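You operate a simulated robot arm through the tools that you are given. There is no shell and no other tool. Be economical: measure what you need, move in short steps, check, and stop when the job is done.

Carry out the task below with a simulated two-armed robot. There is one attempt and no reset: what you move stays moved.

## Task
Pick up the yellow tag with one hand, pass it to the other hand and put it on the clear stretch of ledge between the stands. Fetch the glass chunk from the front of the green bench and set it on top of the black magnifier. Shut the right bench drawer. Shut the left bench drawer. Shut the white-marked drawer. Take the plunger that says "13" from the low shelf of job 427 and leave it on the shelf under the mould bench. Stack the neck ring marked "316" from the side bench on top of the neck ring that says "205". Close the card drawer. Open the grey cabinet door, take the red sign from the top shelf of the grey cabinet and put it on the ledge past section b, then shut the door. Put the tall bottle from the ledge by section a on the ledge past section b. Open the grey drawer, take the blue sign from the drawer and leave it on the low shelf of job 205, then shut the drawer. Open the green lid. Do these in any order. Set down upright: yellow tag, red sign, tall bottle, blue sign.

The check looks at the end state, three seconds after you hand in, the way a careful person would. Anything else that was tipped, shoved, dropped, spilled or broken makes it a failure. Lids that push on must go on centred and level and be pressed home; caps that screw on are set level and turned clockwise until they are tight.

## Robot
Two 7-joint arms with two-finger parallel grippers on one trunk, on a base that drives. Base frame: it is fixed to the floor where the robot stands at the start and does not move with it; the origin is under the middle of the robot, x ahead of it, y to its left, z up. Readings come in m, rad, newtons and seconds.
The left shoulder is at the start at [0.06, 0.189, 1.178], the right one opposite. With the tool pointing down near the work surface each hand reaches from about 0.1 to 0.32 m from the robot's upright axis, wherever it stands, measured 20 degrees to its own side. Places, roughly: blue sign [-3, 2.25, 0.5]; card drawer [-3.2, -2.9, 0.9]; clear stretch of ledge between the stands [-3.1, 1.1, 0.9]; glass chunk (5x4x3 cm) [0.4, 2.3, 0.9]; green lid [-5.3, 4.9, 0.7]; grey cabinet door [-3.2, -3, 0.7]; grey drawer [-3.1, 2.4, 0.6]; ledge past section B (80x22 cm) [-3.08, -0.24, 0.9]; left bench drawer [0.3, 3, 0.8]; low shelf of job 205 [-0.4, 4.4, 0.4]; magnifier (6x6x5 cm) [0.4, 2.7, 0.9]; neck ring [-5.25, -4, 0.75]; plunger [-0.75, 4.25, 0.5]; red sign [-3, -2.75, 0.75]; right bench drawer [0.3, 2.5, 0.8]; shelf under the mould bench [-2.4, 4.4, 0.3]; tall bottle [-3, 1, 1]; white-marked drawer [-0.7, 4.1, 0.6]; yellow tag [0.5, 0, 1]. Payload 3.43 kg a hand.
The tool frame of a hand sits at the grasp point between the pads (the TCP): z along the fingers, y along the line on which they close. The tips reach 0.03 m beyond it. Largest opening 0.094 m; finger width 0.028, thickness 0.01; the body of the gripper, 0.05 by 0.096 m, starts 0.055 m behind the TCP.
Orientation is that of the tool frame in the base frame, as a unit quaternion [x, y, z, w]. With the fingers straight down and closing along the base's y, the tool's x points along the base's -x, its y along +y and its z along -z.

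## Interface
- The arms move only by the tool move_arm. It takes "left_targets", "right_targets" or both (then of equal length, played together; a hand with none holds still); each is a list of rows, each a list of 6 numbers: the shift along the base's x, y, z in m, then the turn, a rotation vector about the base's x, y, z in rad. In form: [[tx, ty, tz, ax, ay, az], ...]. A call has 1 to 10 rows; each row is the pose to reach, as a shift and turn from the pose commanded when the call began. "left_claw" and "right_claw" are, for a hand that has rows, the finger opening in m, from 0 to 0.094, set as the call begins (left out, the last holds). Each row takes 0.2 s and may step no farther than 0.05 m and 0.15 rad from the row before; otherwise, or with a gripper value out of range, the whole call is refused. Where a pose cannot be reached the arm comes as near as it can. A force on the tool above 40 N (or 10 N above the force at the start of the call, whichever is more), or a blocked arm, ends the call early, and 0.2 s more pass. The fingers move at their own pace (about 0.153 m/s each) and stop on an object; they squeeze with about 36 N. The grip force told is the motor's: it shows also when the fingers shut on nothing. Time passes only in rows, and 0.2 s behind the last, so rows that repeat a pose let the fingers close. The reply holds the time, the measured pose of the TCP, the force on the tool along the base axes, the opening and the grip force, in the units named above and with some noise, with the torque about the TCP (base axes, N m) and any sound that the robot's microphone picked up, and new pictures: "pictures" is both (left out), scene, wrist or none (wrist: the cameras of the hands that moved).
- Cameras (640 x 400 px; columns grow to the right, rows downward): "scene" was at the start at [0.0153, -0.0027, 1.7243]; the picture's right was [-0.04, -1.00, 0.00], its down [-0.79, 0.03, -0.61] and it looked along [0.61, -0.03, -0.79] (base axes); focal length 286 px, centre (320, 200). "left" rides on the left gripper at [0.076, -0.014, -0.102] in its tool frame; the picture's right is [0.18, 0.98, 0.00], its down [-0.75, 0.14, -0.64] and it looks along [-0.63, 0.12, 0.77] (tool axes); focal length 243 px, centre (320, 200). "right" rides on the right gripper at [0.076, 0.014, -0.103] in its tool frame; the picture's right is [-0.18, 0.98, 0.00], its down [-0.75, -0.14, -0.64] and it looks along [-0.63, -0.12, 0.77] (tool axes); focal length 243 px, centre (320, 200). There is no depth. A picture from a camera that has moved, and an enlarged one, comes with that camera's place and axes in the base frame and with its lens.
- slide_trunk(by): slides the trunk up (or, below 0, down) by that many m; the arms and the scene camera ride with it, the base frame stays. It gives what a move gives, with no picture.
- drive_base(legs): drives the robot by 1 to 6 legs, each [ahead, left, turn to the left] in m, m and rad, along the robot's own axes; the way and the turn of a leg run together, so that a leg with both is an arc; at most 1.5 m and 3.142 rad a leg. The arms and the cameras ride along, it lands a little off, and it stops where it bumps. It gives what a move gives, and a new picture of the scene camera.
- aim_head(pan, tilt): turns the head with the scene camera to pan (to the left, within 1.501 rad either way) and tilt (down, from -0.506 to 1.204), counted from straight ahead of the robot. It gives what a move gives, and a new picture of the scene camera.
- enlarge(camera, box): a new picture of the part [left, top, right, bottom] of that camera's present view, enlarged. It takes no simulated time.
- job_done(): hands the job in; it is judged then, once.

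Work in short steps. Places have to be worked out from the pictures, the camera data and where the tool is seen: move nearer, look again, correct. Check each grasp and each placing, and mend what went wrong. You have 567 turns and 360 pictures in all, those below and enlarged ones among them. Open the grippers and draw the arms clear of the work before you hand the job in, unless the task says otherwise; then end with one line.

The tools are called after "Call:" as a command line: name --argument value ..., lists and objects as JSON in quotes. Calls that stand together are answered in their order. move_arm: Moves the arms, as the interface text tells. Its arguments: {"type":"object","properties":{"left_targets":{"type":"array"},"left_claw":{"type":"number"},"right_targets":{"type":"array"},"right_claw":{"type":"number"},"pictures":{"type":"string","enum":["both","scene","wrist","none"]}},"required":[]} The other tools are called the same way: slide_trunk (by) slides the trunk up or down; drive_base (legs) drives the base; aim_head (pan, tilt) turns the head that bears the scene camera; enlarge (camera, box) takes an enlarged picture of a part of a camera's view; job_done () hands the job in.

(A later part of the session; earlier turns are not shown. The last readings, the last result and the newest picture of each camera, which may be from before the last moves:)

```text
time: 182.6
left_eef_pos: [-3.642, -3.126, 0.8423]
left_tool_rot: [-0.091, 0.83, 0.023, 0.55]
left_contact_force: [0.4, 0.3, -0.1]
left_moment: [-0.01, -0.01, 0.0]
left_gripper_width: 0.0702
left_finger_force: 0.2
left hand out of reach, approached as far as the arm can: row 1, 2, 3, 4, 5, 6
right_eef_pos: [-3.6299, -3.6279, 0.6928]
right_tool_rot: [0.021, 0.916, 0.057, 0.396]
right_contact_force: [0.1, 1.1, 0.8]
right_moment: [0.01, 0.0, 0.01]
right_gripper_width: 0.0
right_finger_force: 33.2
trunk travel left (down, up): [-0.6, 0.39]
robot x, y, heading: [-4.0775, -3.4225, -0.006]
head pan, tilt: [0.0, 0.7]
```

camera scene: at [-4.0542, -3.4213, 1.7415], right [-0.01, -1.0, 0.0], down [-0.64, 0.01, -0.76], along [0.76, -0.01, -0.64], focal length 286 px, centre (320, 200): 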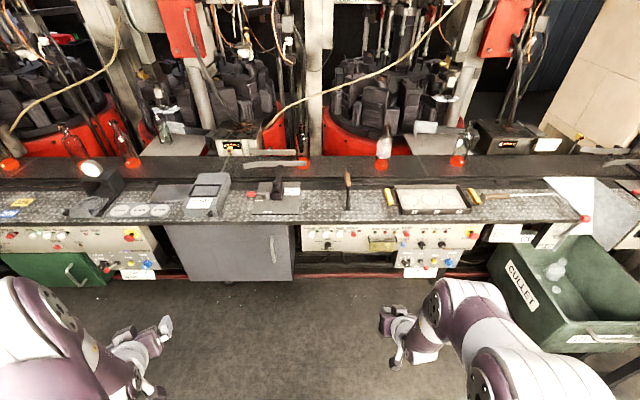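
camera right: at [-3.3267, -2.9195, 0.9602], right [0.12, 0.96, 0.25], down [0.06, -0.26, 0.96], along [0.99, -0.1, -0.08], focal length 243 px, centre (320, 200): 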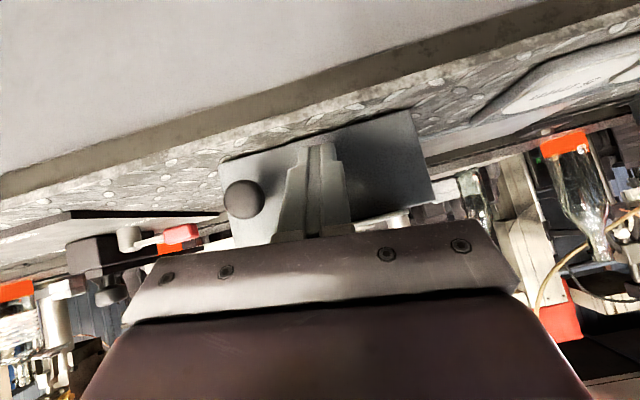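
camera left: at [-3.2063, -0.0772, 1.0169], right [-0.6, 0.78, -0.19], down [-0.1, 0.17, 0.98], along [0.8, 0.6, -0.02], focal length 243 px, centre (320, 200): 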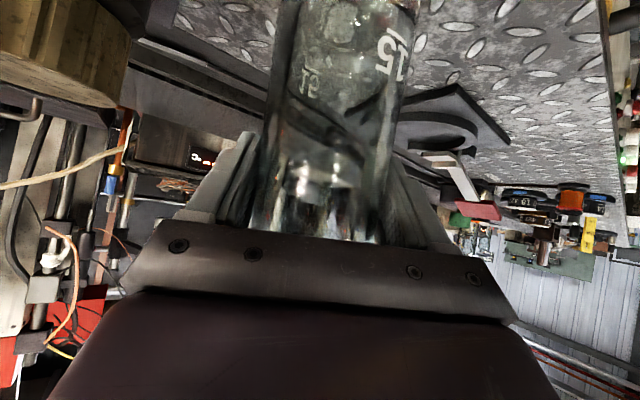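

The arm prefers a more lateral pose; I lower the trunk 0.1 more and place the base so the hand comes in front of the handle.

Call:
slide_trunk --by -0.097

Call:
drive_base --legs '[[0, -0.09, 0], [0.3, 0, 0.006]]'

Call:
move_arm --left_targets '[[0, 0, 0, 0, 0, 0]]' --pictures "wrist"

```text
time: 183.9
left_eef_pos: [-3.6418, -3.1243, 0.7456]
left_tool_rot: [-0.092, 0.83, 0.024, 0.55]
left_contact_force: [0.1, -0.2, -0.2]
left_moment: [-0.02, -0.02, 0.01]
left_gripper_width: 0.07
left_finger_force: 0.0
right_eef_pos: [-3.6302, -3.6275, 0.5955]
right_tool_rot: [0.02, 0.916, 0.058, 0.395]
right_contact_force: [-0.7, 0.5, -0.4]
right_moment: [-0.01, 0.02, 0.0]
right_gripper_width: 0.0001
right_finger_force: 33.0
trunk travel left (down, up): [-0.503, 0.487]
robot x, y, heading: [-4.0802, -3.4229, -0.01]
head pan, tilt: [0.0, 0.7]
```

```text
time: 186.7
left_eef_pos: [-3.3453, -3.2125, 0.7452]
left_tool_rot: [-0.095, 0.829, 0.026, 0.55]
left_contact_force: [0.0, -0.6, -0.2]
left_moment: [-0.02, 0.01, 0.0]
left_gripper_width: 0.07
left_finger_force: 0.1
right_eef_pos: [-3.3294, -3.7161, 0.5946]
right_tool_rot: [0.016, 0.917, 0.059, 0.395]
right_contact_force: [0.6, 0.7, -0.4]
right_moment: [0.06, 0.01, -0.03]
right_gripper_width: 0.0
right_finger_force: 33.4
trunk travel left (down, up): [-0.503, 0.487]
robot x, y, heading: [-3.7805, -3.5115, 0.004]
head pan, tilt: [0.0, 0.7]
camera scene: at [-3.7548, -3.5132, 1.3944], right [0.0, -1.0, 0.0], down [-0.64, 0.0, -0.76], along [0.76, 0.0, -0.64], focal length 286 px, centre (320, 200)
```

scene: 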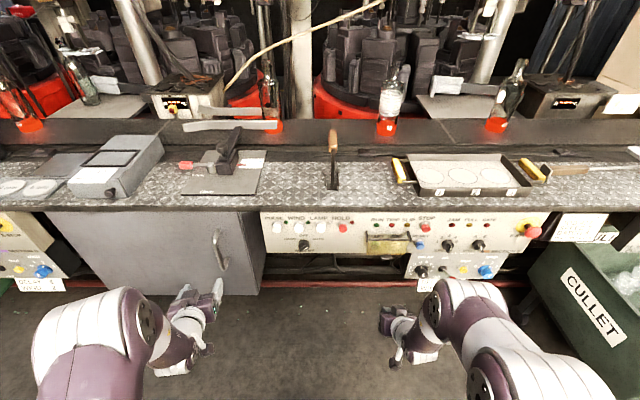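

```text
time: 187.1
left_eef_pos: [-3.3457, -3.2129, 0.7453]
left_tool_rot: [-0.094, 0.829, 0.025, 0.55]
left_contact_force: [-0.2, -0.2, -0.4]
left_moment: [-0.02, -0.03, 0.01]
left_gripper_width: 0.0699
left_finger_force: 0.0
right_eef_pos: [-3.3304, -3.7147, 0.5962]
right_tool_rot: [0.016, 0.916, 0.059, 0.396]
right_contact_force: [0.0, -0.2, -0.1]
right_moment: [0.01, 0.01, -0.01]
right_gripper_width: 0.0
right_finger_force: 33.3
trunk travel left (down, up): [-0.503, 0.487]
robot x, y, heading: [-3.7851, -3.5168, 0.001]
head pan, tilt: [0.0, 0.7]
camera left: at [-3.4647, -3.2517, 0.718], right [-0.25, 0.94, -0.23], down [-0.33, 0.14, 0.94], along [0.91, 0.31, 0.27], focal length 243 px, centre (320, 200)
```

left: 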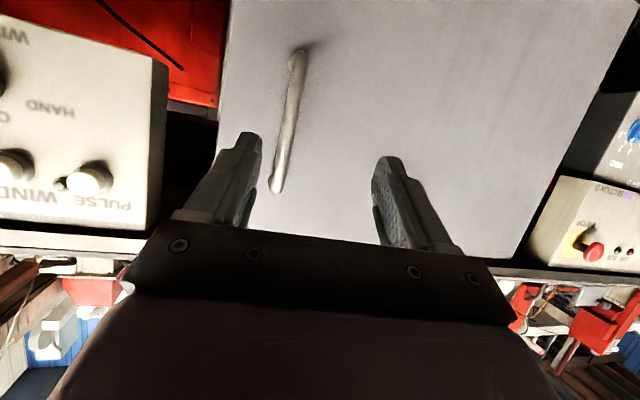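

The handle bar is at ≈(−3.225, −3.22), z 0.66–0.785. I advance 10.5 cm so the fingers straddle it.

Call:
move_arm --left_targets '[[0.035, -0.006, -0.005, 0, 0, 0], [0.07, -0.008, -0.01, 0, 0, 0], [0.1, -0.008, -0.02, 0, 0, 0]]' --pictures "wrist"

```text
time: 187.9
left_eef_pos: [-3.2732, -3.1966, 0.7411]
left_tool_rot: [-0.093, 0.83, 0.023, 0.55]
left_contact_force: [-0.7, 0.5, -0.6]
left_moment: [-0.02, 0.01, -0.01]
left_gripper_width: 0.0698
left_finger_force: 0.0
left hand out of reach, approached as far as the arm can: row 1, 2, 3
right_eef_pos: [-3.3315, -3.7148, 0.5957]
right_tool_rot: [0.016, 0.916, 0.059, 0.396]
right_contact_force: [0.7, 0.3, -0.6]
right_moment: [0.0, 0.02, -0.01]
right_gripper_width: 0.0
right_finger_force: 32.8
trunk travel left (down, up): [-0.503, 0.487]
robot x, y, heading: [-3.7817, -3.5121, -0.001]
head pan, tilt: [0.0, 0.7]
camera left: at [-3.392, -3.235, 0.7142], right [-0.24, 0.94, -0.23], down [-0.32, 0.15, 0.93], along [0.91, 0.3, 0.27], focal length 243 px, centre (320, 200)
```

left: 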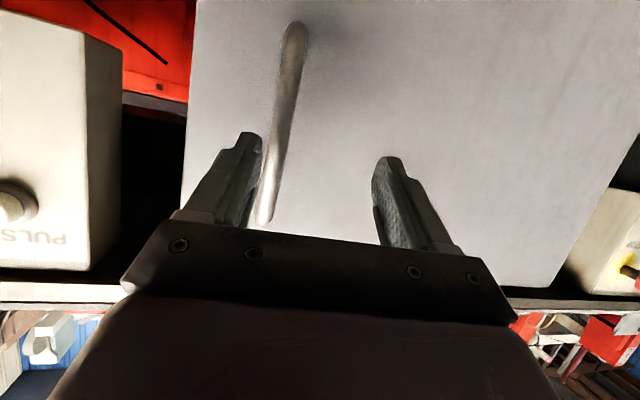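

I use the base for the rest: 2.5 cm right, 3.5 cm forward.

Call:
drive_base --legs '[[0, -0.026, 0], [0.035, 0, 0]]'

Call:
move_arm --left_targets '[[0, 0, -0.01, 0, 0, 0]]' --pictures "wrist"

```text
time: 189.2
left_eef_pos: [-3.2388, -3.2226, 0.7401]
left_tool_rot: [-0.093, 0.83, 0.023, 0.549]
left_contact_force: [-0.4, 0.0, -0.5]
left_moment: [0.01, 0.01, 0.02]
left_gripper_width: 0.0702
left_finger_force: 0.1
right_eef_pos: [-3.2949, -3.7419, 0.5946]
right_tool_rot: [0.016, 0.917, 0.059, 0.393]
right_contact_force: [-0.5, 0.0, -0.7]
right_moment: [0.02, -0.02, -0.01]
right_gripper_width: 0.0001
right_finger_force: 32.7
trunk travel left (down, up): [-0.503, 0.487]
robot x, y, heading: [-3.7492, -3.5405, -0.003]
head pan, tilt: [0.0, 0.7]
camera scene: at [-3.719, -3.5396, 1.3944], right [0.0, -1.0, 0.0], down [-0.65, 0.0, -0.76], along [0.76, 0.0, -0.65], focal length 286 px, centre (320, 200)
```

scene: 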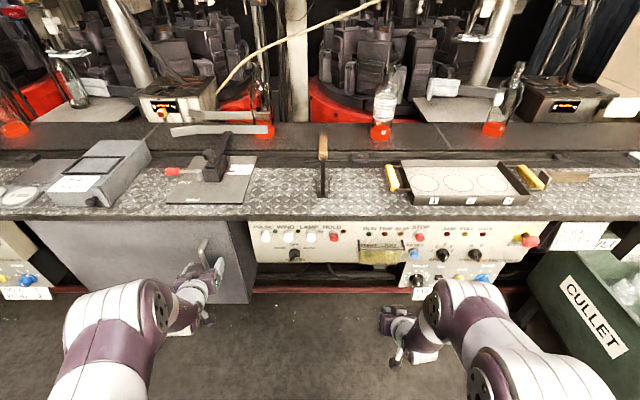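

```text
time: 189.6
left_eef_pos: [-3.2385, -3.2208, 0.7318]
left_tool_rot: [-0.092, 0.83, 0.022, 0.55]
left_contact_force: [0.0, 0.3, -0.1]
left_moment: [0.01, 0.0, -0.01]
left_gripper_width: 0.0701
left_finger_force: 0.1
right_eef_pos: [-3.2938, -3.7406, 0.595]
right_tool_rot: [0.016, 0.917, 0.059, 0.395]
right_contact_force: [-0.5, 0.0, 0.3]
right_moment: [0.04, -0.01, 0.02]
right_gripper_width: 0.0
right_finger_force: 33.6
trunk travel left (down, up): [-0.503, 0.487]
robot x, y, heading: [-3.7485, -3.5379, -0.001]
head pan, tilt: [0.0, 0.7]
camera left: at [-3.3567, -3.26, 0.7039], right [-0.24, 0.94, -0.23], down [-0.32, 0.15, 0.93], along [0.91, 0.3, 0.27], focal length 243 px, centre (320, 200)
```

left: 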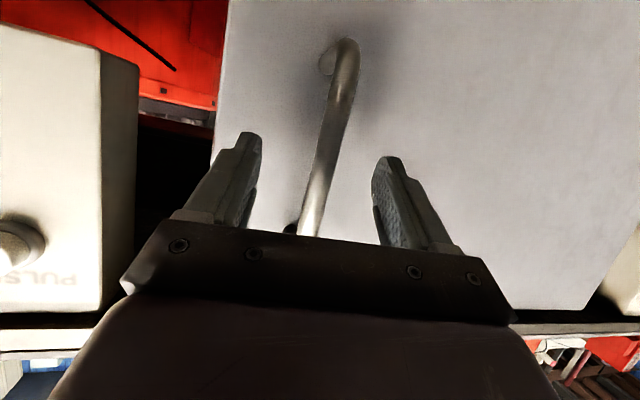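

The handle is between the fingers; I close and pull by driving the base backward.

Call:
move_arm --left_targets '[[0, 0, 0, 0, 0, 0], [0, 0, 0, 0, 0, 0]]' --left_claw 0.0 --pictures "none"

Call:
drive_base --legs '[[-0.08, 0.006, 0], [-0.08, 0.02, 0]]'

```text
time: 190.2
left_eef_pos: [-3.239, -3.2208, 0.7322]
left_tool_rot: [-0.093, 0.83, 0.022, 0.55]
left_contact_force: [-2.4, 11.7, 1.0]
left_moment: [1.61, 0.38, 0.29]
left_gripper_width: 0.0155
left_finger_force: 45.1
right_eef_pos: [-3.2959, -3.7394, 0.5963]
right_tool_rot: [0.015, 0.917, 0.059, 0.395]
right_contact_force: [-1.0, 0.2, 0.4]
right_moment: [0.03, 0.03, -0.02]
right_gripper_width: 0.0
right_finger_force: 33.0
trunk travel left (down, up): [-0.503, 0.487]
robot x, y, heading: [-3.7446, -3.5391, -0.0]
head pan, tilt: [0.0, 0.7]
```

```text
time: 191.2
left_eef_pos: [-3.2956, -3.2116, 0.7321]
left_tool_rot: [-0.097, 0.829, 0.026, 0.55]
left_contact_force: [1.3, 6.5, -6.8]
left_moment: [1.27, 0.32, 0.34]
left_gripper_width: 0.0157
left_finger_force: 45.2
right_eef_pos: [-3.3505, -3.7344, 0.5946]
right_tool_rot: [0.015, 0.917, 0.059, 0.395]
right_contact_force: [0.2, 1.1, 0.0]
right_moment: [0.01, 0.01, 0.0]
right_gripper_width: 0.0001
right_finger_force: 33.1
trunk travel left (down, up): [-0.503, 0.487]
robot x, y, heading: [-3.8038, -3.5358, 0.001]
head pan, tilt: [0.0, 0.7]
stopped in leg 1: the force on the tool passed its limit at 45 N (the readings are from after the stop); the commanded pose is now the measured one
camera scene: at [-3.7774, -3.5328, 1.3944], right [0.0, -1.0, 0.0], down [-0.64, 0.0, -0.76], along [0.76, 0.0, -0.64], focal length 286 px, centre (320, 200)
```

scene: 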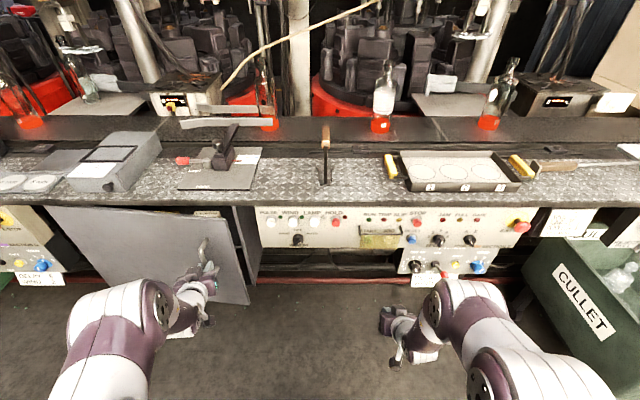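

The door is coming open. I keep pulling.

Call:
drive_base --legs '[[-0.08, 0.02, 0.05]]'

Call:
drive_base --legs '[[-0.08, 0.03, 0.05]]'

```text
time: 192.2
left_eef_pos: [-3.3696, -3.1891, 0.7332]
left_tool_rot: [-0.103, 0.829, 0.032, 0.549]
left_contact_force: [-3.5, -9.6, 5.0]
left_moment: [1.14, -0.02, -0.07]
left_gripper_width: 0.015
left_finger_force: 44.6
right_eef_pos: [-3.404, -3.7078, 0.597]
right_tool_rot: [-0.001, 0.916, 0.067, 0.396]
right_contact_force: [1.2, 0.2, 0.8]
right_moment: [-0.02, 0.0, -0.01]
right_gripper_width: 0.0
right_finger_force: 32.6
trunk travel left (down, up): [-0.503, 0.487]
robot x, y, heading: [-3.8632, -3.5235, 0.039]
head pan, tilt: [0.0, 0.7]
stopped in leg 1: the force on the tool passed its limit at 42 N (the readings are from after the stop); the commanded pose is now the measured one
camera scene: at [-3.8404, -3.5225, 1.3945], right [0.04, -1.0, 0.0], down [-0.64, -0.02, -0.77], along [0.77, 0.03, -0.64], focal length 286 px, centre (320, 200)
```

scene: 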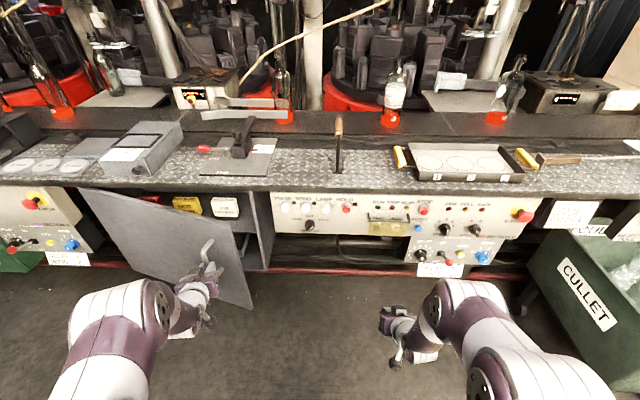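

```text
time: 193.3
left_eef_pos: [-3.4674, -3.1345, 0.7321]
left_tool_rot: [-0.126, 0.824, 0.046, 0.55]
left_contact_force: [12.4, 14.5, 5.4]
left_moment: [1.57, 0.65, 0.09]
left_gripper_width: 0.0156
left_finger_force: 44.8
right_eef_pos: [-3.4778, -3.6571, 0.5965]
right_tool_rot: [-0.024, 0.916, 0.076, 0.393]
right_contact_force: [-0.4, 0.5, -0.7]
right_moment: [-0.02, -0.03, -0.01]
right_gripper_width: 0.0
right_finger_force: 33.3
trunk travel left (down, up): [-0.503, 0.487]
robot x, y, heading: [-3.9422, -3.4971, 0.089]
head pan, tilt: [0.0, 0.7]
camera scene: at [-3.9196, -3.4923, 1.3945], right [0.09, -1.0, 0.0], down [-0.64, -0.06, -0.76], along [0.76, 0.07, -0.64], focal length 286 px, centre (320, 200)
```

scene: 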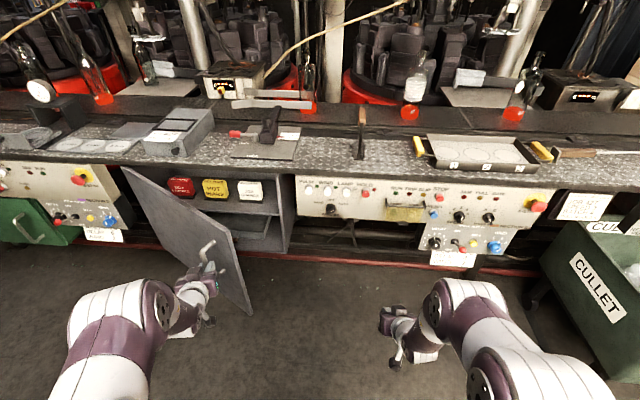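

The door is ~35° open and I see red, yellow and white signs on the top shelf. I release the handle and back the hand off.

Call:
move_arm --left_targets '[[0, 0, 0, 0, 0, 0], [0, 0, 0, 0, 0, 0], [-0.04, -0.01, 0.01, 0, 0, 0], [-0.08, -0.02, 0.02, 0, 0, 0], [-0.11, -0.03, 0.03, 0, 0, 0]]' --left_claw 0.07 --pictures "none"

Call:
move_arm --left_targets '[[0, -0.04, 0, 0, 0, 0], [0, -0.08, 0, 0, 0, 0], [0, -0.12, 0, 0, 0, 0], [0, -0.16, 0, 0, 0, 0]]' --left_claw 0.0 --pictures "scene"

```text
time: 194.5
left_eef_pos: [-3.5453, -3.1528, 0.7625]
left_tool_rot: [-0.127, 0.827, 0.047, 0.546]
left_contact_force: [-0.2, -0.1, -0.4]
left_moment: [0.01, 0.01, 0.0]
left_gripper_width: 0.0701
left_finger_force: 0.1
left hand out of reach, approached as far as the arm can: row 4, 5
right_eef_pos: [-3.477, -3.6583, 0.5955]
right_tool_rot: [-0.024, 0.916, 0.076, 0.393]
right_contact_force: [-0.6, 0.4, -0.9]
right_moment: [0.0, -0.01, -0.05]
right_gripper_width: 0.0
right_finger_force: 33.2
trunk travel left (down, up): [-0.503, 0.487]
robot x, y, heading: [-3.9485, -3.4964, 0.086]
head pan, tilt: [0.0, 0.7]
```

```text
time: 195.5
left_eef_pos: [-3.5392, -3.1657, 0.7635]
left_tool_rot: [-0.126, 0.826, 0.045, 0.548]
left_contact_force: [0.2, -0.5, -0.2]
left_moment: [-0.01, 0.03, -0.02]
left_gripper_width: 0.0002
left_finger_force: 33.3
left hand out of reach, approached as far as the arm can: row 1, 2, 3, 4
right_eef_pos: [-3.4769, -3.6584, 0.5967]
right_tool_rot: [-0.022, 0.916, 0.075, 0.393]
right_contact_force: [-0.7, 0.5, -0.6]
right_moment: [-0.01, 0.0, 0.02]
right_gripper_width: 0.0
right_finger_force: 32.7
trunk travel left (down, up): [-0.503, 0.487]
robot x, y, heading: [-3.9462, -3.4972, 0.084]
head pan, tilt: [0.0, 0.7]
camera scene: at [-3.9195, -3.4945, 1.3945], right [0.09, -1.0, 0.0], down [-0.64, -0.06, -0.76], along [0.76, 0.07, -0.64], focal length 286 px, centre (320, 200)
```

scene: 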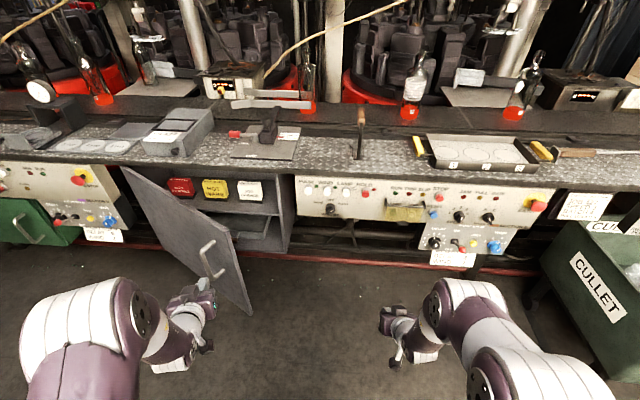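

Hand is free of the handle. I use the base to bring the closed left hand around the door's free edge to its inner side.

Call:
drive_base --legs '[[0, -0.22, 0], [0.13, 0, 0]]'

Call:
drive_base --legs '[[-0.03, 0.2, 0]]'

```text
time: 198.1
left_eef_pos: [-3.3876, -3.3729, 0.7623]
left_tool_rot: [-0.125, 0.826, 0.045, 0.547]
left_contact_force: [0.5, -0.3, -1.1]
left_moment: [0.02, -0.02, 0.01]
left_gripper_width: 0.0
left_finger_force: 33.4
right_eef_pos: [-3.3279, -3.8664, 0.596]
right_tool_rot: [-0.023, 0.917, 0.075, 0.392]
right_contact_force: [-0.2, 0.3, 0.5]
right_moment: [-0.01, -0.01, 0.02]
right_gripper_width: 0.0
right_finger_force: 33.1
trunk travel left (down, up): [-0.503, 0.487]
robot x, y, heading: [-3.7958, -3.7055, 0.087]
head pan, tilt: [0.0, 0.7]
camera scene: at [-3.7686, -3.7017, 1.3944], right [0.09, -1.0, 0.0], down [-0.64, -0.06, -0.76], along [0.76, 0.07, -0.65], focal length 286 px, centre (320, 200)
```

scene: 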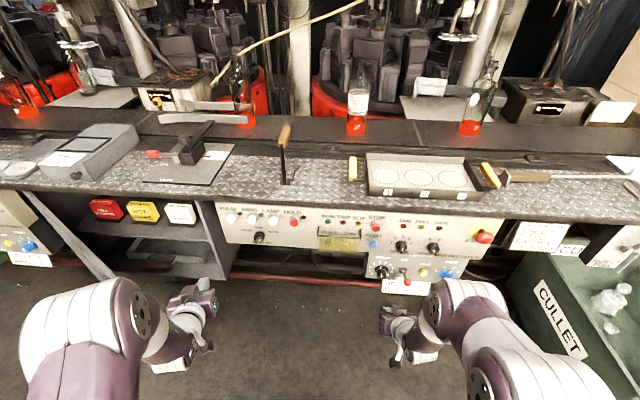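

```text
time: 199.6
left_eef_pos: [-3.4338, -3.2032, 0.7609]
left_tool_rot: [-0.12, 0.828, 0.041, 0.546]
left_contact_force: [-7.0, -9.5, 6.7]
left_moment: [0.31, -0.13, 0.48]
left_gripper_width: 0.0001
left_finger_force: 33.0
right_eef_pos: [-3.3697, -3.6913, 0.5963]
right_tool_rot: [-0.022, 0.916, 0.075, 0.393]
right_contact_force: [-0.6, 0.3, 0.2]
right_moment: [-0.04, -0.01, 0.01]
right_gripper_width: 0.0
right_finger_force: 33.0
trunk travel left (down, up): [-0.503, 0.487]
robot x, y, heading: [-3.8343, -3.5309, 0.087]
head pan, tilt: [0.0, 0.7]
stopped in leg 1: the force on the tool passed its limit at 90 N (the readings are from after the stop); the commanded pose is now the measured one
camera scene: at [-3.8148, -3.5286, 1.3945], right [0.09, -1.0, 0.0], down [-0.64, -0.06, -0.77], along [0.76, 0.07, -0.64], focal length 286 px, centre (320, 200)
```

scene: 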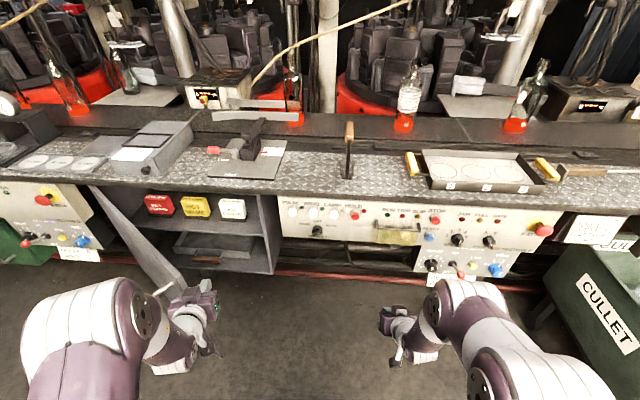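

The hand is against the inner side and pushing. I continue with shorter pushes, also backing.

Call:
drive_base --legs '[[-0.03, 0.06, 0]]'

Call:
drive_base --legs '[[-0.04, 0.06, 0]]'

```text
time: 200.4
left_eef_pos: [-3.4442, -3.1983, 0.7607]
left_tool_rot: [-0.115, 0.83, 0.039, 0.544]
left_contact_force: [-13.9, -19.2, 14.9]
left_moment: [0.68, -0.09, 0.88]
left_gripper_width: 0.0
left_finger_force: 33.0
right_eef_pos: [-3.3798, -3.6827, 0.5974]
right_tool_rot: [-0.022, 0.915, 0.075, 0.395]
right_contact_force: [-0.4, 0.1, 0.3]
right_moment: [-0.01, 0.0, 0.0]
right_gripper_width: 0.0
right_finger_force: 32.6
trunk travel left (down, up): [-0.503, 0.487]
robot x, y, heading: [-3.8483, -3.5156, 0.085]
head pan, tilt: [0.0, 0.7]
stopped in leg 1: the force on the tool passed its limit at 54 N (the readings are from after the stop); the commanded pose is now the measured one
camera scene: at [-3.8251, -3.5189, 1.3946], right [0.09, -1.0, 0.0], down [-0.64, -0.05, -0.77], along [0.76, 0.07, -0.64], focal length 286 px, centre (320, 200)
```

scene: 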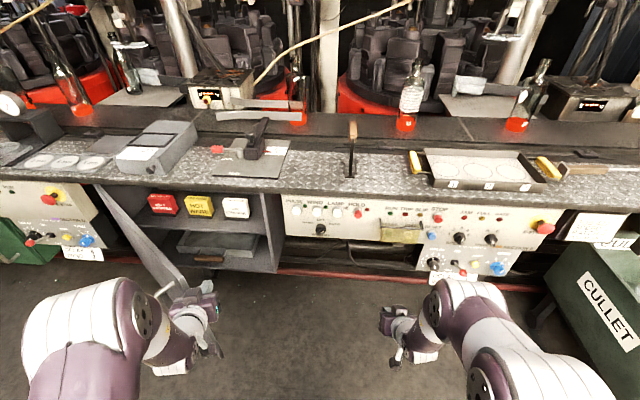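

```text
time: 201.2
left_eef_pos: [-3.4505, -3.1939, 0.7604]
left_tool_rot: [-0.112, 0.831, 0.038, 0.544]
left_contact_force: [-14.2, -18.9, 13.8]
left_moment: [0.73, -0.07, 0.88]
left_gripper_width: 0.0
left_finger_force: 33.2
right_eef_pos: [-3.3866, -3.6767, 0.5985]
right_tool_rot: [-0.022, 0.915, 0.075, 0.395]
right_contact_force: [0.0, 0.2, 0.7]
right_moment: [-0.02, 0.01, -0.06]
right_gripper_width: 0.0
right_finger_force: 33.3
trunk travel left (down, up): [-0.503, 0.487]
robot x, y, heading: [-3.8513, -3.5111, 0.085]
head pan, tilt: [0.0, 0.7]
stopped in leg 1: the force on the tool passed its limit at 48 N (the readings are from after the stop); the commanded pose is now the measured one
camera scene: at [-3.8314, -3.5124, 1.3946], right [0.08, -1.0, 0.0], down [-0.64, -0.05, -0.77], along [0.76, 0.07, -0.64], focal length 286 px, centre (320, 200)
```

scene: 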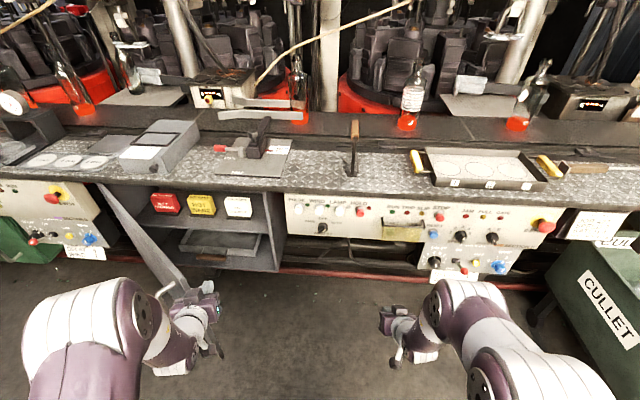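

I look closely at the contact.

Call:
enlarge --camera "scene" --box '[70, 160, 310, 340]'

```text
2.22 times, centred on (190, 250) of scene
camera zoom: at [-3.8314, -3.5124, 1.3946], right [0.08, -1.0, 0.0], down [-0.64, -0.05, -0.77], along [0.76, 0.07, -0.64], focal length 636 px, centre (609, 89)
```

zoom: 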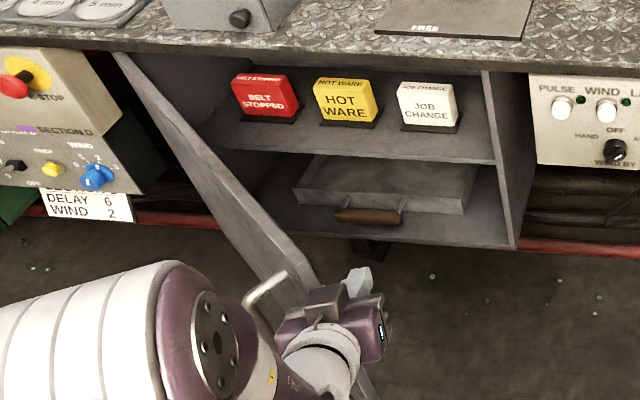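

The left forearm fouls the door's top edge. Better: withdraw, turn the robot to face +y, and push the inner face with the right hand while driving forward.

Call:
drive_base --legs '[[0, -0.13, 0], [-0.3, 0, 0], [0, 0, 1.485]]'

```text
time: 207.8
left_eef_pos: [-4.4316, -3.2411, 0.7572]
left_tool_rot: [0.649, -0.532, -0.396, -0.372]
left_contact_force: [0.7, 0.2, 0.0]
left_moment: [-0.02, 0.0, -0.03]
left_gripper_width: 0.0001
left_finger_force: 33.2
right_eef_pos: [-3.9421, -3.211, 0.5969]
right_tool_rot: [-0.639, 0.656, 0.322, 0.238]
right_contact_force: [0.1, 0.1, -0.4]
right_moment: [-0.02, 0.0, -0.05]
right_gripper_width: 0.0
right_finger_force: 33.1
trunk travel left (down, up): [-0.503, 0.487]
robot x, y, heading: [-4.1458, -3.6648, 1.582]
head pan, tilt: [0.0, 0.7]
camera scene: at [-4.1401, -3.6407, 1.3945], right [1.0, 0.01, 0.0], down [0.01, -0.64, -0.76], along [-0.01, 0.76, -0.64], focal length 286 px, centre (320, 200)
```

scene: 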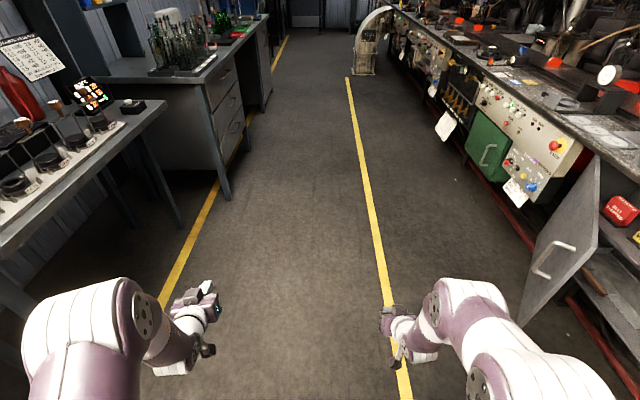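

Call:
enlarge --camera "scene" --box '[440, 120, 640, 380]'

```text
1.54 times, centred on (540, 250) of scene
camera zoom: at [-4.1401, -3.6407, 1.3945], right [1.0, 0.01, 0.0], down [0.01, -0.64, -0.76], along [-0.01, 0.76, -0.64], focal length 440 px, centre (-18, 123)
```

zoom: 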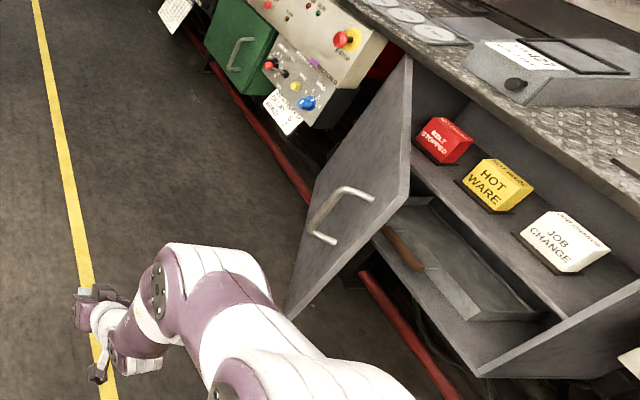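

The free edge is at ≈(−3.487, −3.185), door ~35° open. New plan: face +x again, raise the trunk so the left arm passes above the door, and push the inner face leftward with the right hand held low.

Call:
slide_trunk --by 0.27

Call:
move_arm --left_targets '[[0, 0, 0.03, 0, 0, 0], [0, 0, 0.06, 0, 0, 0], [0, 0, 0.09, 0, 0, 0]]' --right_targets '[[0, 0, -0.02, 0, 0, 0], [0, 0, -0.04, 0, 0, 0], [0, 0, -0.06, 0, 0, 0]]' --pictures "none"

Call:
drive_base --legs '[[0, 0, -1.582], [0, 0.53, 0], [0.26, 0, 0]]'

```text
time: 210.5
left_eef_pos: [-4.431, -3.2412, 1.0275]
left_tool_rot: [0.65, -0.532, -0.397, -0.371]
left_contact_force: [0.0, 0.5, -0.1]
left_moment: [0.0, 0.01, -0.01]
left_gripper_width: 0.0
left_finger_force: 33.1
right_eef_pos: [-3.9433, -3.2119, 0.867]
right_tool_rot: [-0.64, 0.655, 0.323, 0.238]
right_contact_force: [-0.2, 0.1, 0.2]
right_moment: [0.01, 0.03, -0.01]
right_gripper_width: 0.0002
right_finger_force: 33.2
trunk travel left (down, up): [-0.773, 0.217]
robot x, y, heading: [-4.1423, -3.6662, 1.582]
head pan, tilt: [0.0, 0.7]
```

```text
time: 211.3
left_eef_pos: [-4.4296, -3.2409, 1.1168]
left_tool_rot: [0.649, -0.533, -0.396, -0.372]
left_contact_force: [0.0, 0.9, -0.5]
left_moment: [0.01, 0.0, -0.02]
left_gripper_width: 0.0001
left_finger_force: 33.1
right_eef_pos: [-3.942, -3.2123, 0.8068]
right_tool_rot: [-0.639, 0.656, 0.323, 0.238]
right_contact_force: [0.1, -0.6, -0.2]
right_moment: [-0.01, 0.01, 0.01]
right_gripper_width: 0.0001
right_finger_force: 33.3
trunk travel left (down, up): [-0.773, 0.217]
robot x, y, heading: [-4.1409, -3.663, 1.585]
head pan, tilt: [0.0, 0.7]
```

```text
time: 219.8
left_eef_pos: [-3.4374, -2.8576, 1.1172]
left_tool_rot: [-0.072, 0.837, 0.01, 0.543]
left_contact_force: [-0.3, 0.4, 1.0]
left_moment: [-0.01, 0.0, 0.0]
left_gripper_width: 0.0
left_finger_force: 32.7
right_eef_pos: [-3.4222, -3.3462, 0.8064]
right_tool_rot: [0.024, 0.916, 0.055, 0.397]
right_contact_force: [0.2, 0.1, 0.7]
right_moment: [-0.01, 0.02, 0.01]
right_gripper_width: 0.0
right_finger_force: 33.3
trunk travel left (down, up): [-0.773, 0.217]
robot x, y, heading: [-3.8682, -3.1393, -0.008]
head pan, tilt: [0.0, 0.7]
camera scene: at [-3.8454, -3.1374, 1.6645], right [-0.01, -1.0, 0.0], down [-0.64, 0.01, -0.77], along [0.76, -0.01, -0.64], focal length 286 px, centre (320, 200)
```

scene: 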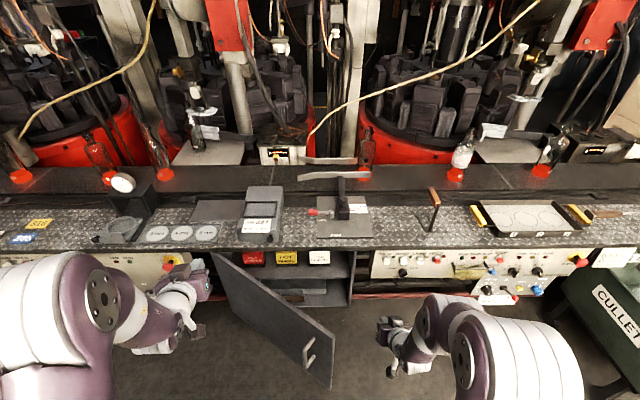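

The right hand is just inside the door edge. I drive left to push the door further.

Call:
drive_base --legs '[[0, 0.2, 0]]'

```text
time: 221.3
left_eef_pos: [-3.4337, -2.659, 1.1177]
left_tool_rot: [-0.072, 0.836, 0.01, 0.543]
left_contact_force: [0.4, 0.4, -0.1]
left_moment: [0.0, -0.03, 0.0]
left_gripper_width: 0.0001
left_finger_force: 32.5
right_eef_pos: [-3.4172, -3.1473, 0.8053]
right_tool_rot: [0.023, 0.916, 0.055, 0.397]
right_contact_force: [-0.4, 0.8, 0.3]
right_moment: [-0.02, -0.03, 0.0]
right_gripper_width: 0.0001
right_finger_force: 33.0
trunk travel left (down, up): [-0.773, 0.217]
robot x, y, heading: [-3.8685, -2.9401, -0.013]
head pan, tilt: [0.0, 0.7]
camera scene: at [-3.8422, -2.9388, 1.6645], right [-0.01, -1.0, 0.0], down [-0.64, 0.01, -0.76], along [0.76, -0.01, -0.64], focal length 286 px, centre (320, 200)
```

scene: 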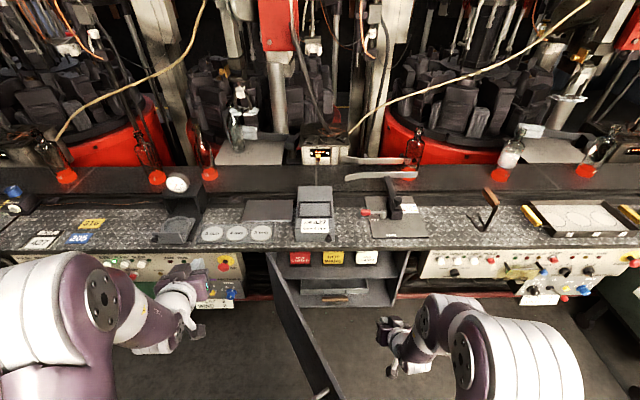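

The door is now ~60° open with its edge near my base. I back up a bit, then push further left.

Call:
drive_base --legs '[[-0.14, 0, 0.01], [0, 0.15, 0]]'

```text
time: 223.6
left_eef_pos: [-3.5772, -2.5064, 1.1161]
left_tool_rot: [-0.075, 0.836, 0.013, 0.543]
left_contact_force: [-0.3, 1.3, 0.0]
left_moment: [0.01, -0.01, 0.01]
left_gripper_width: 0.0001
left_finger_force: 32.9
right_eef_pos: [-3.5558, -2.993, 0.8042]
right_tool_rot: [0.019, 0.916, 0.057, 0.395]
right_contact_force: [0.0, 0.7, 0.9]
right_moment: [0.01, -0.02, 0.0]
right_gripper_width: 0.0
right_finger_force: 32.9
trunk travel left (down, up): [-0.773, 0.217]
robot x, y, heading: [-4.0055, -2.7892, -0.005]
head pan, tilt: [0.0, 0.7]
camera scene: at [-3.981, -2.7903, 1.6644], right [0.0, -1.0, 0.0], down [-0.64, 0.0, -0.76], along [0.76, 0.0, -0.64], focal length 286 px, centre (320, 200)
```

scene: 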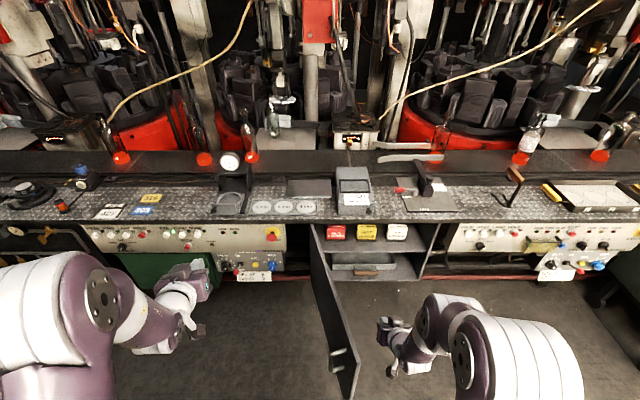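

Door ~75°. One more push left.

Call:
drive_base --legs '[[0, 0.17, 0]]'

```text
time: 225.1
left_eef_pos: [-3.5777, -2.3345, 1.1176]
left_tool_rot: [-0.077, 0.836, 0.013, 0.543]
left_contact_force: [0.7, -1.2, 0.6]
left_moment: [-0.02, -0.01, -0.02]
left_gripper_width: 0.0
left_finger_force: 33.2
right_eef_pos: [-3.5553, -2.8242, 0.8057]
right_tool_rot: [0.018, 0.916, 0.058, 0.396]
right_contact_force: [0.0, 0.0, -0.4]
right_moment: [-0.01, 0.02, 0.0]
right_gripper_width: 0.0
right_finger_force: 33.7
trunk travel left (down, up): [-0.773, 0.217]
robot x, y, heading: [-4.0056, -2.6221, -0.003]
head pan, tilt: [0.0, 0.7]
camera scene: at [-3.981, -2.6188, 1.6645], right [0.0, -1.0, 0.0], down [-0.64, 0.0, -0.76], along [0.76, 0.0, -0.64], focal length 286 px, centre (320, 200)
```

scene: 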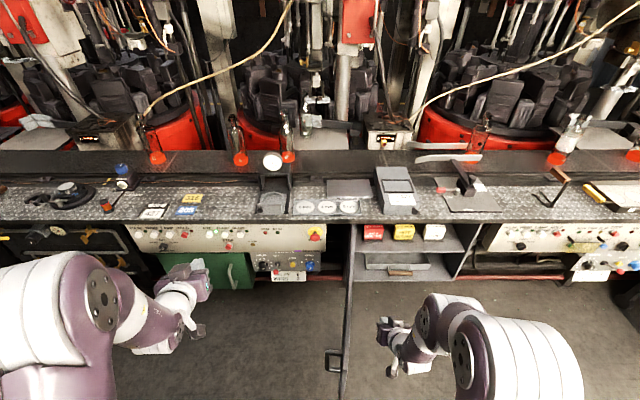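

Door ~95°. To get room for the arms I push it still further open.

Call:
drive_base --legs '[[0.0, 0.25, 0]]'

```text
time: 226.6
left_eef_pos: [-3.5746, -2.1644, 1.1154]
left_tool_rot: [-0.077, 0.837, 0.014, 0.542]
left_contact_force: [-0.5, -0.8, -0.3]
left_moment: [0.01, 0.02, 0.03]
left_gripper_width: 0.0
left_finger_force: 32.7
right_eef_pos: [-3.5554, -2.6594, 0.8061]
right_tool_rot: [0.034, 0.916, 0.054, 0.395]
right_contact_force: [0.8, -4.0, -0.8]
right_moment: [0.26, -0.01, 0.06]
right_gripper_width: 0.0
right_finger_force: 32.9
trunk travel left (down, up): [-0.773, 0.217]
robot x, y, heading: [-4.0067, -2.4461, -0.006]
head pan, tilt: [0.0, 0.7]
stopped in leg 1: the force on the tool passed its limit at 151 N (the readings are from after the stop); the commanded pose is now the measured one
camera scene: at [-3.9795, -2.4493, 1.6643], right [0.0, -1.0, 0.0], down [-0.64, 0.0, -0.76], along [0.76, 0.0, -0.64], focal length 286 px, centre (320, 200)
```

scene: 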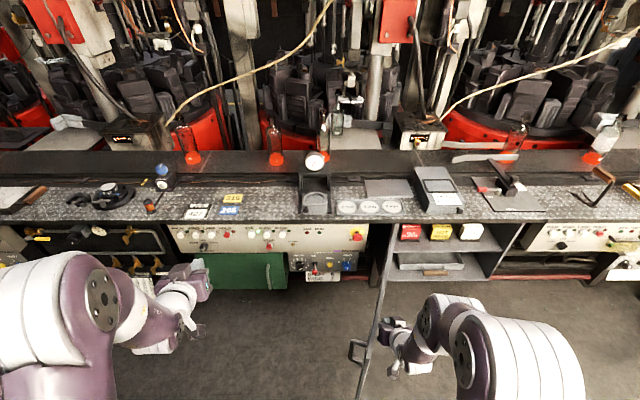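

The door hit its stop (~100° open). I back the hand off, move right to y≈−3.28 and lower the trunk to look into the cabinet.

Call:
drive_base --legs '[[-0.1, -0.1, 0], [0, -0.74, 0]]'

Call:
slide_trunk --by -0.4

Call:
aim_head --pan 0.35 --tilt 0.5

```text
time: 231.5
left_eef_pos: [-3.6787, -2.9954, 1.116]
left_tool_rot: [-0.079, 0.837, 0.015, 0.542]
left_contact_force: [0.3, -0.9, 1.1]
left_moment: [0.0, -0.01, -0.04]
left_gripper_width: 0.0001
left_finger_force: 33.4
right_eef_pos: [-3.6572, -3.4903, 0.8058]
right_tool_rot: [0.033, 0.917, 0.054, 0.395]
right_contact_force: [0.7, 0.1, -0.1]
right_moment: [-0.01, -0.01, 0.0]
right_gripper_width: 0.0002
right_finger_force: 32.7
trunk travel left (down, up): [-0.773, 0.217]
robot x, y, heading: [-4.1052, -3.2804, 0.001]
head pan, tilt: [0.0, 0.7]
camera scene: at [-4.0816, -3.2805, 1.6645], right [0.0, -1.0, 0.0], down [-0.64, 0.0, -0.76], along [0.76, 0.0, -0.64], focal length 286 px, centre (320, 200)
```

scene: 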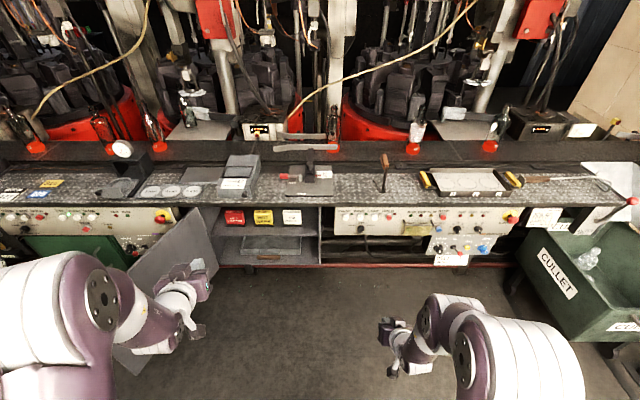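

```text
time: 235.3
left_eef_pos: [-3.6806, -2.9956, 0.7169]
left_tool_rot: [-0.079, 0.836, 0.014, 0.542]
left_contact_force: [0.6, -0.5, 0.4]
left_moment: [0.04, -0.02, 0.04]
left_gripper_width: 0.0
left_finger_force: 32.9
right_eef_pos: [-3.6573, -3.4901, 0.405]
right_tool_rot: [0.032, 0.916, 0.055, 0.395]
right_contact_force: [0.8, 0.8, 1.3]
right_moment: [-0.02, -0.02, -0.03]
right_gripper_width: 0.0
right_finger_force: 32.8
trunk travel left (down, up): [-0.373, 0.617]
robot x, y, heading: [-4.105, -3.2822, -0.002]
head pan, tilt: [0.0, 0.7]
```

```text
time: 236.2
left_eef_pos: [-3.6784, -2.9947, 0.717]
left_tool_rot: [-0.079, 0.836, 0.014, 0.543]
left_contact_force: [0.1, -0.4, -0.5]
left_moment: [0.01, 0.01, 0.01]
left_gripper_width: 0.0
left_finger_force: 32.8
right_eef_pos: [-3.6574, -3.4903, 0.4051]
right_tool_rot: [0.033, 0.916, 0.054, 0.395]
right_contact_force: [0.5, -0.2, -0.2]
right_moment: [0.01, 0.02, 0.0]
right_gripper_width: 0.0001
right_finger_force: 33.1
trunk travel left (down, up): [-0.373, 0.617]
robot x, y, heading: [-4.1093, -3.2828, -0.0]
head pan, tilt: [0.351, 0.499]
camera scene: at [-4.0811, -3.2494, 1.2821], right [0.34, -0.94, 0.0], down [-0.45, -0.16, -0.88], along [0.82, 0.3, -0.48], focal length 286 px, centre (320, 200)
```

scene: 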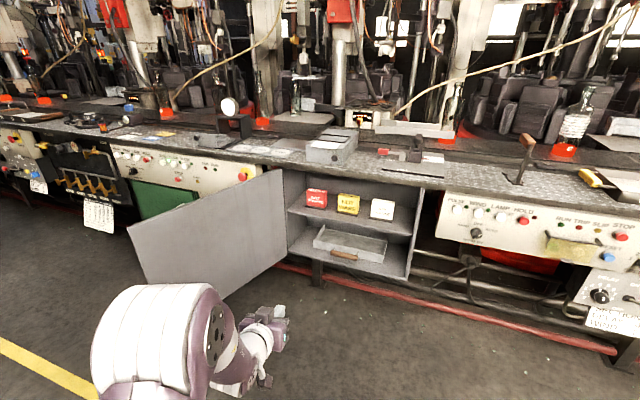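

Good view into the cabinet, door well open. I enlarge the signs.

Call:
enlarge --camera "scene" --box '[270, 160, 430, 270]'

```text
3.64 times, centred on (350, 215) of scene
camera zoom: at [-4.0811, -3.2494, 1.2821], right [0.34, -0.94, 0.0], down [-0.45, -0.16, -0.88], along [0.82, 0.3, -0.48], focal length 1041 px, centre (211, 146)
```

zoom: 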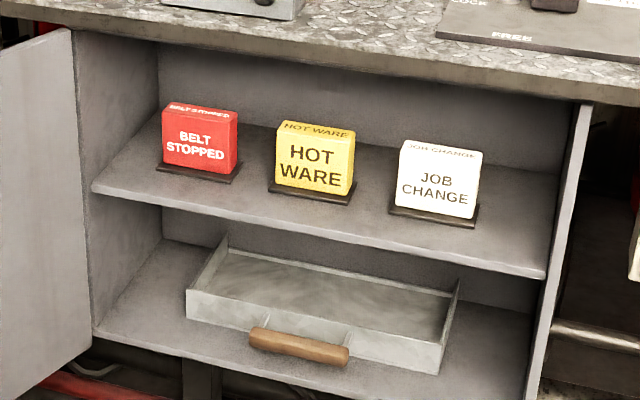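

The red sign: ~8.5 cm wide, base at ≈(−3.085, −2.87, 0.66), top z≈0.738. I'll grip it by its width from the front. First square up the left hand (azimuth 0) with full opening.

Call:
move_arm --left_targets '[[0, 0, 0, 0.031, 0, -0.074], [0, 0, 0, 0.063, 0, -0.148], [0, 0, 0, 0.063, 0, -0.148]]' --left_claw 0.094 --pictures "none"

```text
time: 237.0
left_eef_pos: [-3.678, -2.9961, 0.7167]
left_tool_rot: [0.002, 0.839, 0.0, 0.545]
left_contact_force: [1.0, -0.7, 0.7]
left_moment: [0.01, -0.01, -0.01]
left_gripper_width: 0.0941
left_finger_force: 0.1
right_eef_pos: [-3.6559, -3.4899, 0.4063]
right_tool_rot: [0.033, 0.916, 0.054, 0.396]
right_contact_force: [-0.1, 0.5, -0.4]
right_moment: [0.01, 0.01, 0.0]
right_gripper_width: 0.0
right_finger_force: 32.7
trunk travel left (down, up): [-0.373, 0.617]
robot x, y, heading: [-4.1055, -3.2837, -0.009]
head pan, tilt: [0.351, 0.499]
```

The left hand is squared. I pull the right hand back, then drive so that the left hand lines up in front of the red sign.

Call:
move_arm --right_targets '[[-0.04, -0.02, 0.03, 0, 0, 0], [-0.08, -0.04, 0.06, 0, 0, 0], [-0.12, -0.06, 0.08, 0, 0, 0]]' --pictures "none"

Call:
drive_base --legs '[[0, 0.127, 0.006], [0.36, 0, 0]]'

Call:
move_arm --left_targets '[[0, 0, 0, 0, 0, 0]]' --pictures "wrist"

```text
refused: row 1 steps farther than a row can; nothing moved
```

```text
time: 240.2
left_eef_pos: [-3.3201, -2.8654, 0.7173]
left_tool_rot: [-0.002, 0.839, 0.002, 0.544]
left_contact_force: [-0.1, 0.3, 0.1]
left_moment: [0.01, 0.01, -0.02]
left_gripper_width: 0.094
left_finger_force: 0.1
right_eef_pos: [-3.2966, -3.3579, 0.4052]
right_tool_rot: [0.03, 0.916, 0.055, 0.396]
right_contact_force: [-0.5, -0.2, 0.0]
right_moment: [0.01, 0.03, 0.05]
right_gripper_width: 0.0
right_finger_force: 32.3
trunk travel left (down, up): [-0.373, 0.617]
robot x, y, heading: [-3.7482, -3.1544, 0.006]
head pan, tilt: [0.351, 0.499]
camera scene: at [-3.7222, -3.1207, 1.2821], right [0.35, -0.94, 0.0], down [-0.45, -0.17, -0.88], along [0.82, 0.31, -0.48], focal length 286 px, centre (320, 200)
```

scene: 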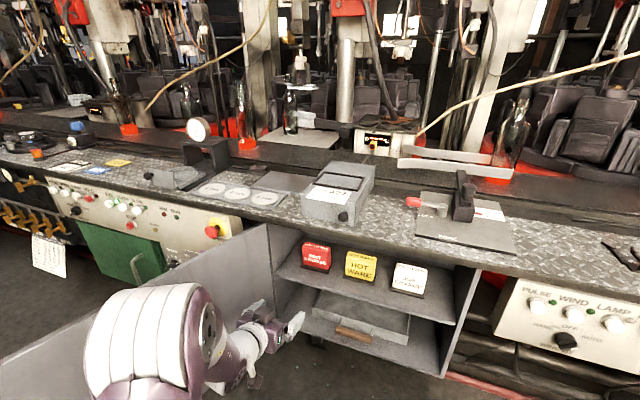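

```text
time: 240.6
left_eef_pos: [-3.3202, -2.8645, 0.7173]
left_tool_rot: [-0.002, 0.839, 0.002, 0.544]
left_contact_force: [-0.4, -0.7, -0.3]
left_moment: [0.02, 0.02, -0.01]
left_gripper_width: 0.094
left_finger_force: 0.0
right_eef_pos: [-3.297, -3.3594, 0.4067]
right_tool_rot: [0.03, 0.917, 0.055, 0.395]
right_contact_force: [-0.2, -0.9, 0.6]
right_moment: [-0.02, -0.04, -0.03]
right_gripper_width: 0.0
right_finger_force: 32.9
trunk travel left (down, up): [-0.373, 0.617]
robot x, y, heading: [-3.7488, -3.1526, 0.01]
head pan, tilt: [0.351, 0.499]
camera left: at [-3.4447, -2.8795, 0.6905], right [-0.08, 0.98, -0.17], down [-0.28, 0.14, 0.95], along [0.96, 0.12, 0.26], focal length 243 px, centre (320, 200)
```

left: 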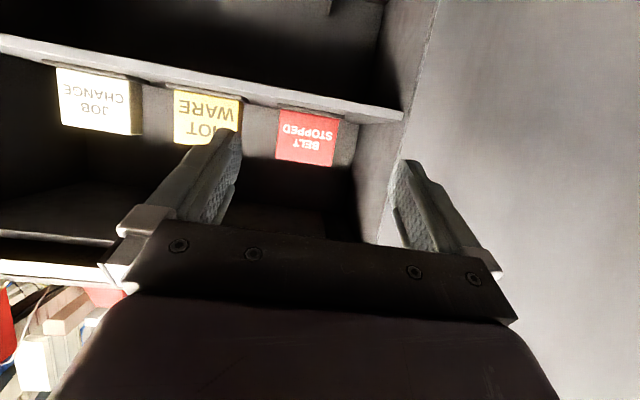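

Sign centre y≈−2.867, z≈0.70: nearly on my line. I drive 12 cm closer and recheck.

Call:
drive_base --legs '[[0.12, 0, -0.008]]'

Call:
move_arm --left_targets '[[0, 0, -0.01, 0, 0, 0]]' --pictures "wrist"

```text
time: 241.8
left_eef_pos: [-3.1979, -2.8684, 0.7158]
left_tool_rot: [0.002, 0.84, 0.0, 0.543]
left_contact_force: [-0.5, 0.5, -0.7]
left_moment: [0.0, 0.02, 0.03]
left_gripper_width: 0.0941
left_finger_force: 0.0
right_eef_pos: [-3.1763, -3.3628, 0.4049]
right_tool_rot: [0.034, 0.917, 0.054, 0.394]
right_contact_force: [-0.4, -0.2, 0.1]
right_moment: [-0.01, -0.03, 0.02]
right_gripper_width: 0.0
right_finger_force: 32.9
trunk travel left (down, up): [-0.373, 0.617]
robot x, y, heading: [-3.6277, -3.1498, -0.003]
head pan, tilt: [0.351, 0.499]
camera scene: at [-3.6005, -3.121, 1.2821], right [0.34, -0.94, 0.0], down [-0.45, -0.16, -0.88], along [0.83, 0.3, -0.48], focal length 286 px, centre (320, 200)
```

scene: 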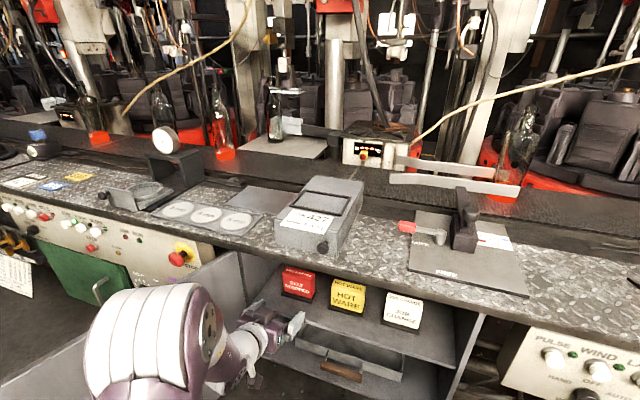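

```text
time: 242.2
left_eef_pos: [-3.1975, -2.8672, 0.7066]
left_tool_rot: [0.002, 0.839, 0.0, 0.543]
left_contact_force: [0.2, 0.1, -0.2]
left_moment: [0.0, 0.0, -0.03]
left_gripper_width: 0.094
left_finger_force: 0.1
right_eef_pos: [-3.1773, -3.3637, 0.4049]
right_tool_rot: [0.034, 0.917, 0.053, 0.395]
right_contact_force: [-0.5, -0.2, 1.1]
right_moment: [0.0, -0.02, 0.01]
right_gripper_width: 0.0002
right_finger_force: 32.9
trunk travel left (down, up): [-0.373, 0.617]
robot x, y, heading: [-3.6306, -3.1533, -0.005]
head pan, tilt: [0.351, 0.499]
camera left: at [-3.3211, -2.8819, 0.6806], right [-0.07, 0.98, -0.17], down [-0.28, 0.14, 0.95], along [0.96, 0.11, 0.26], focal length 243 px, centre (320, 200)
```

left: 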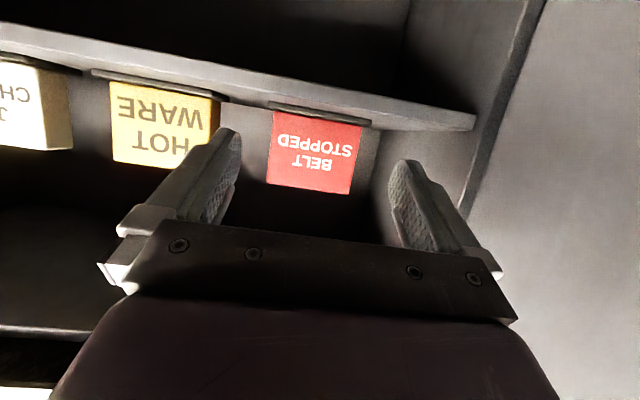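

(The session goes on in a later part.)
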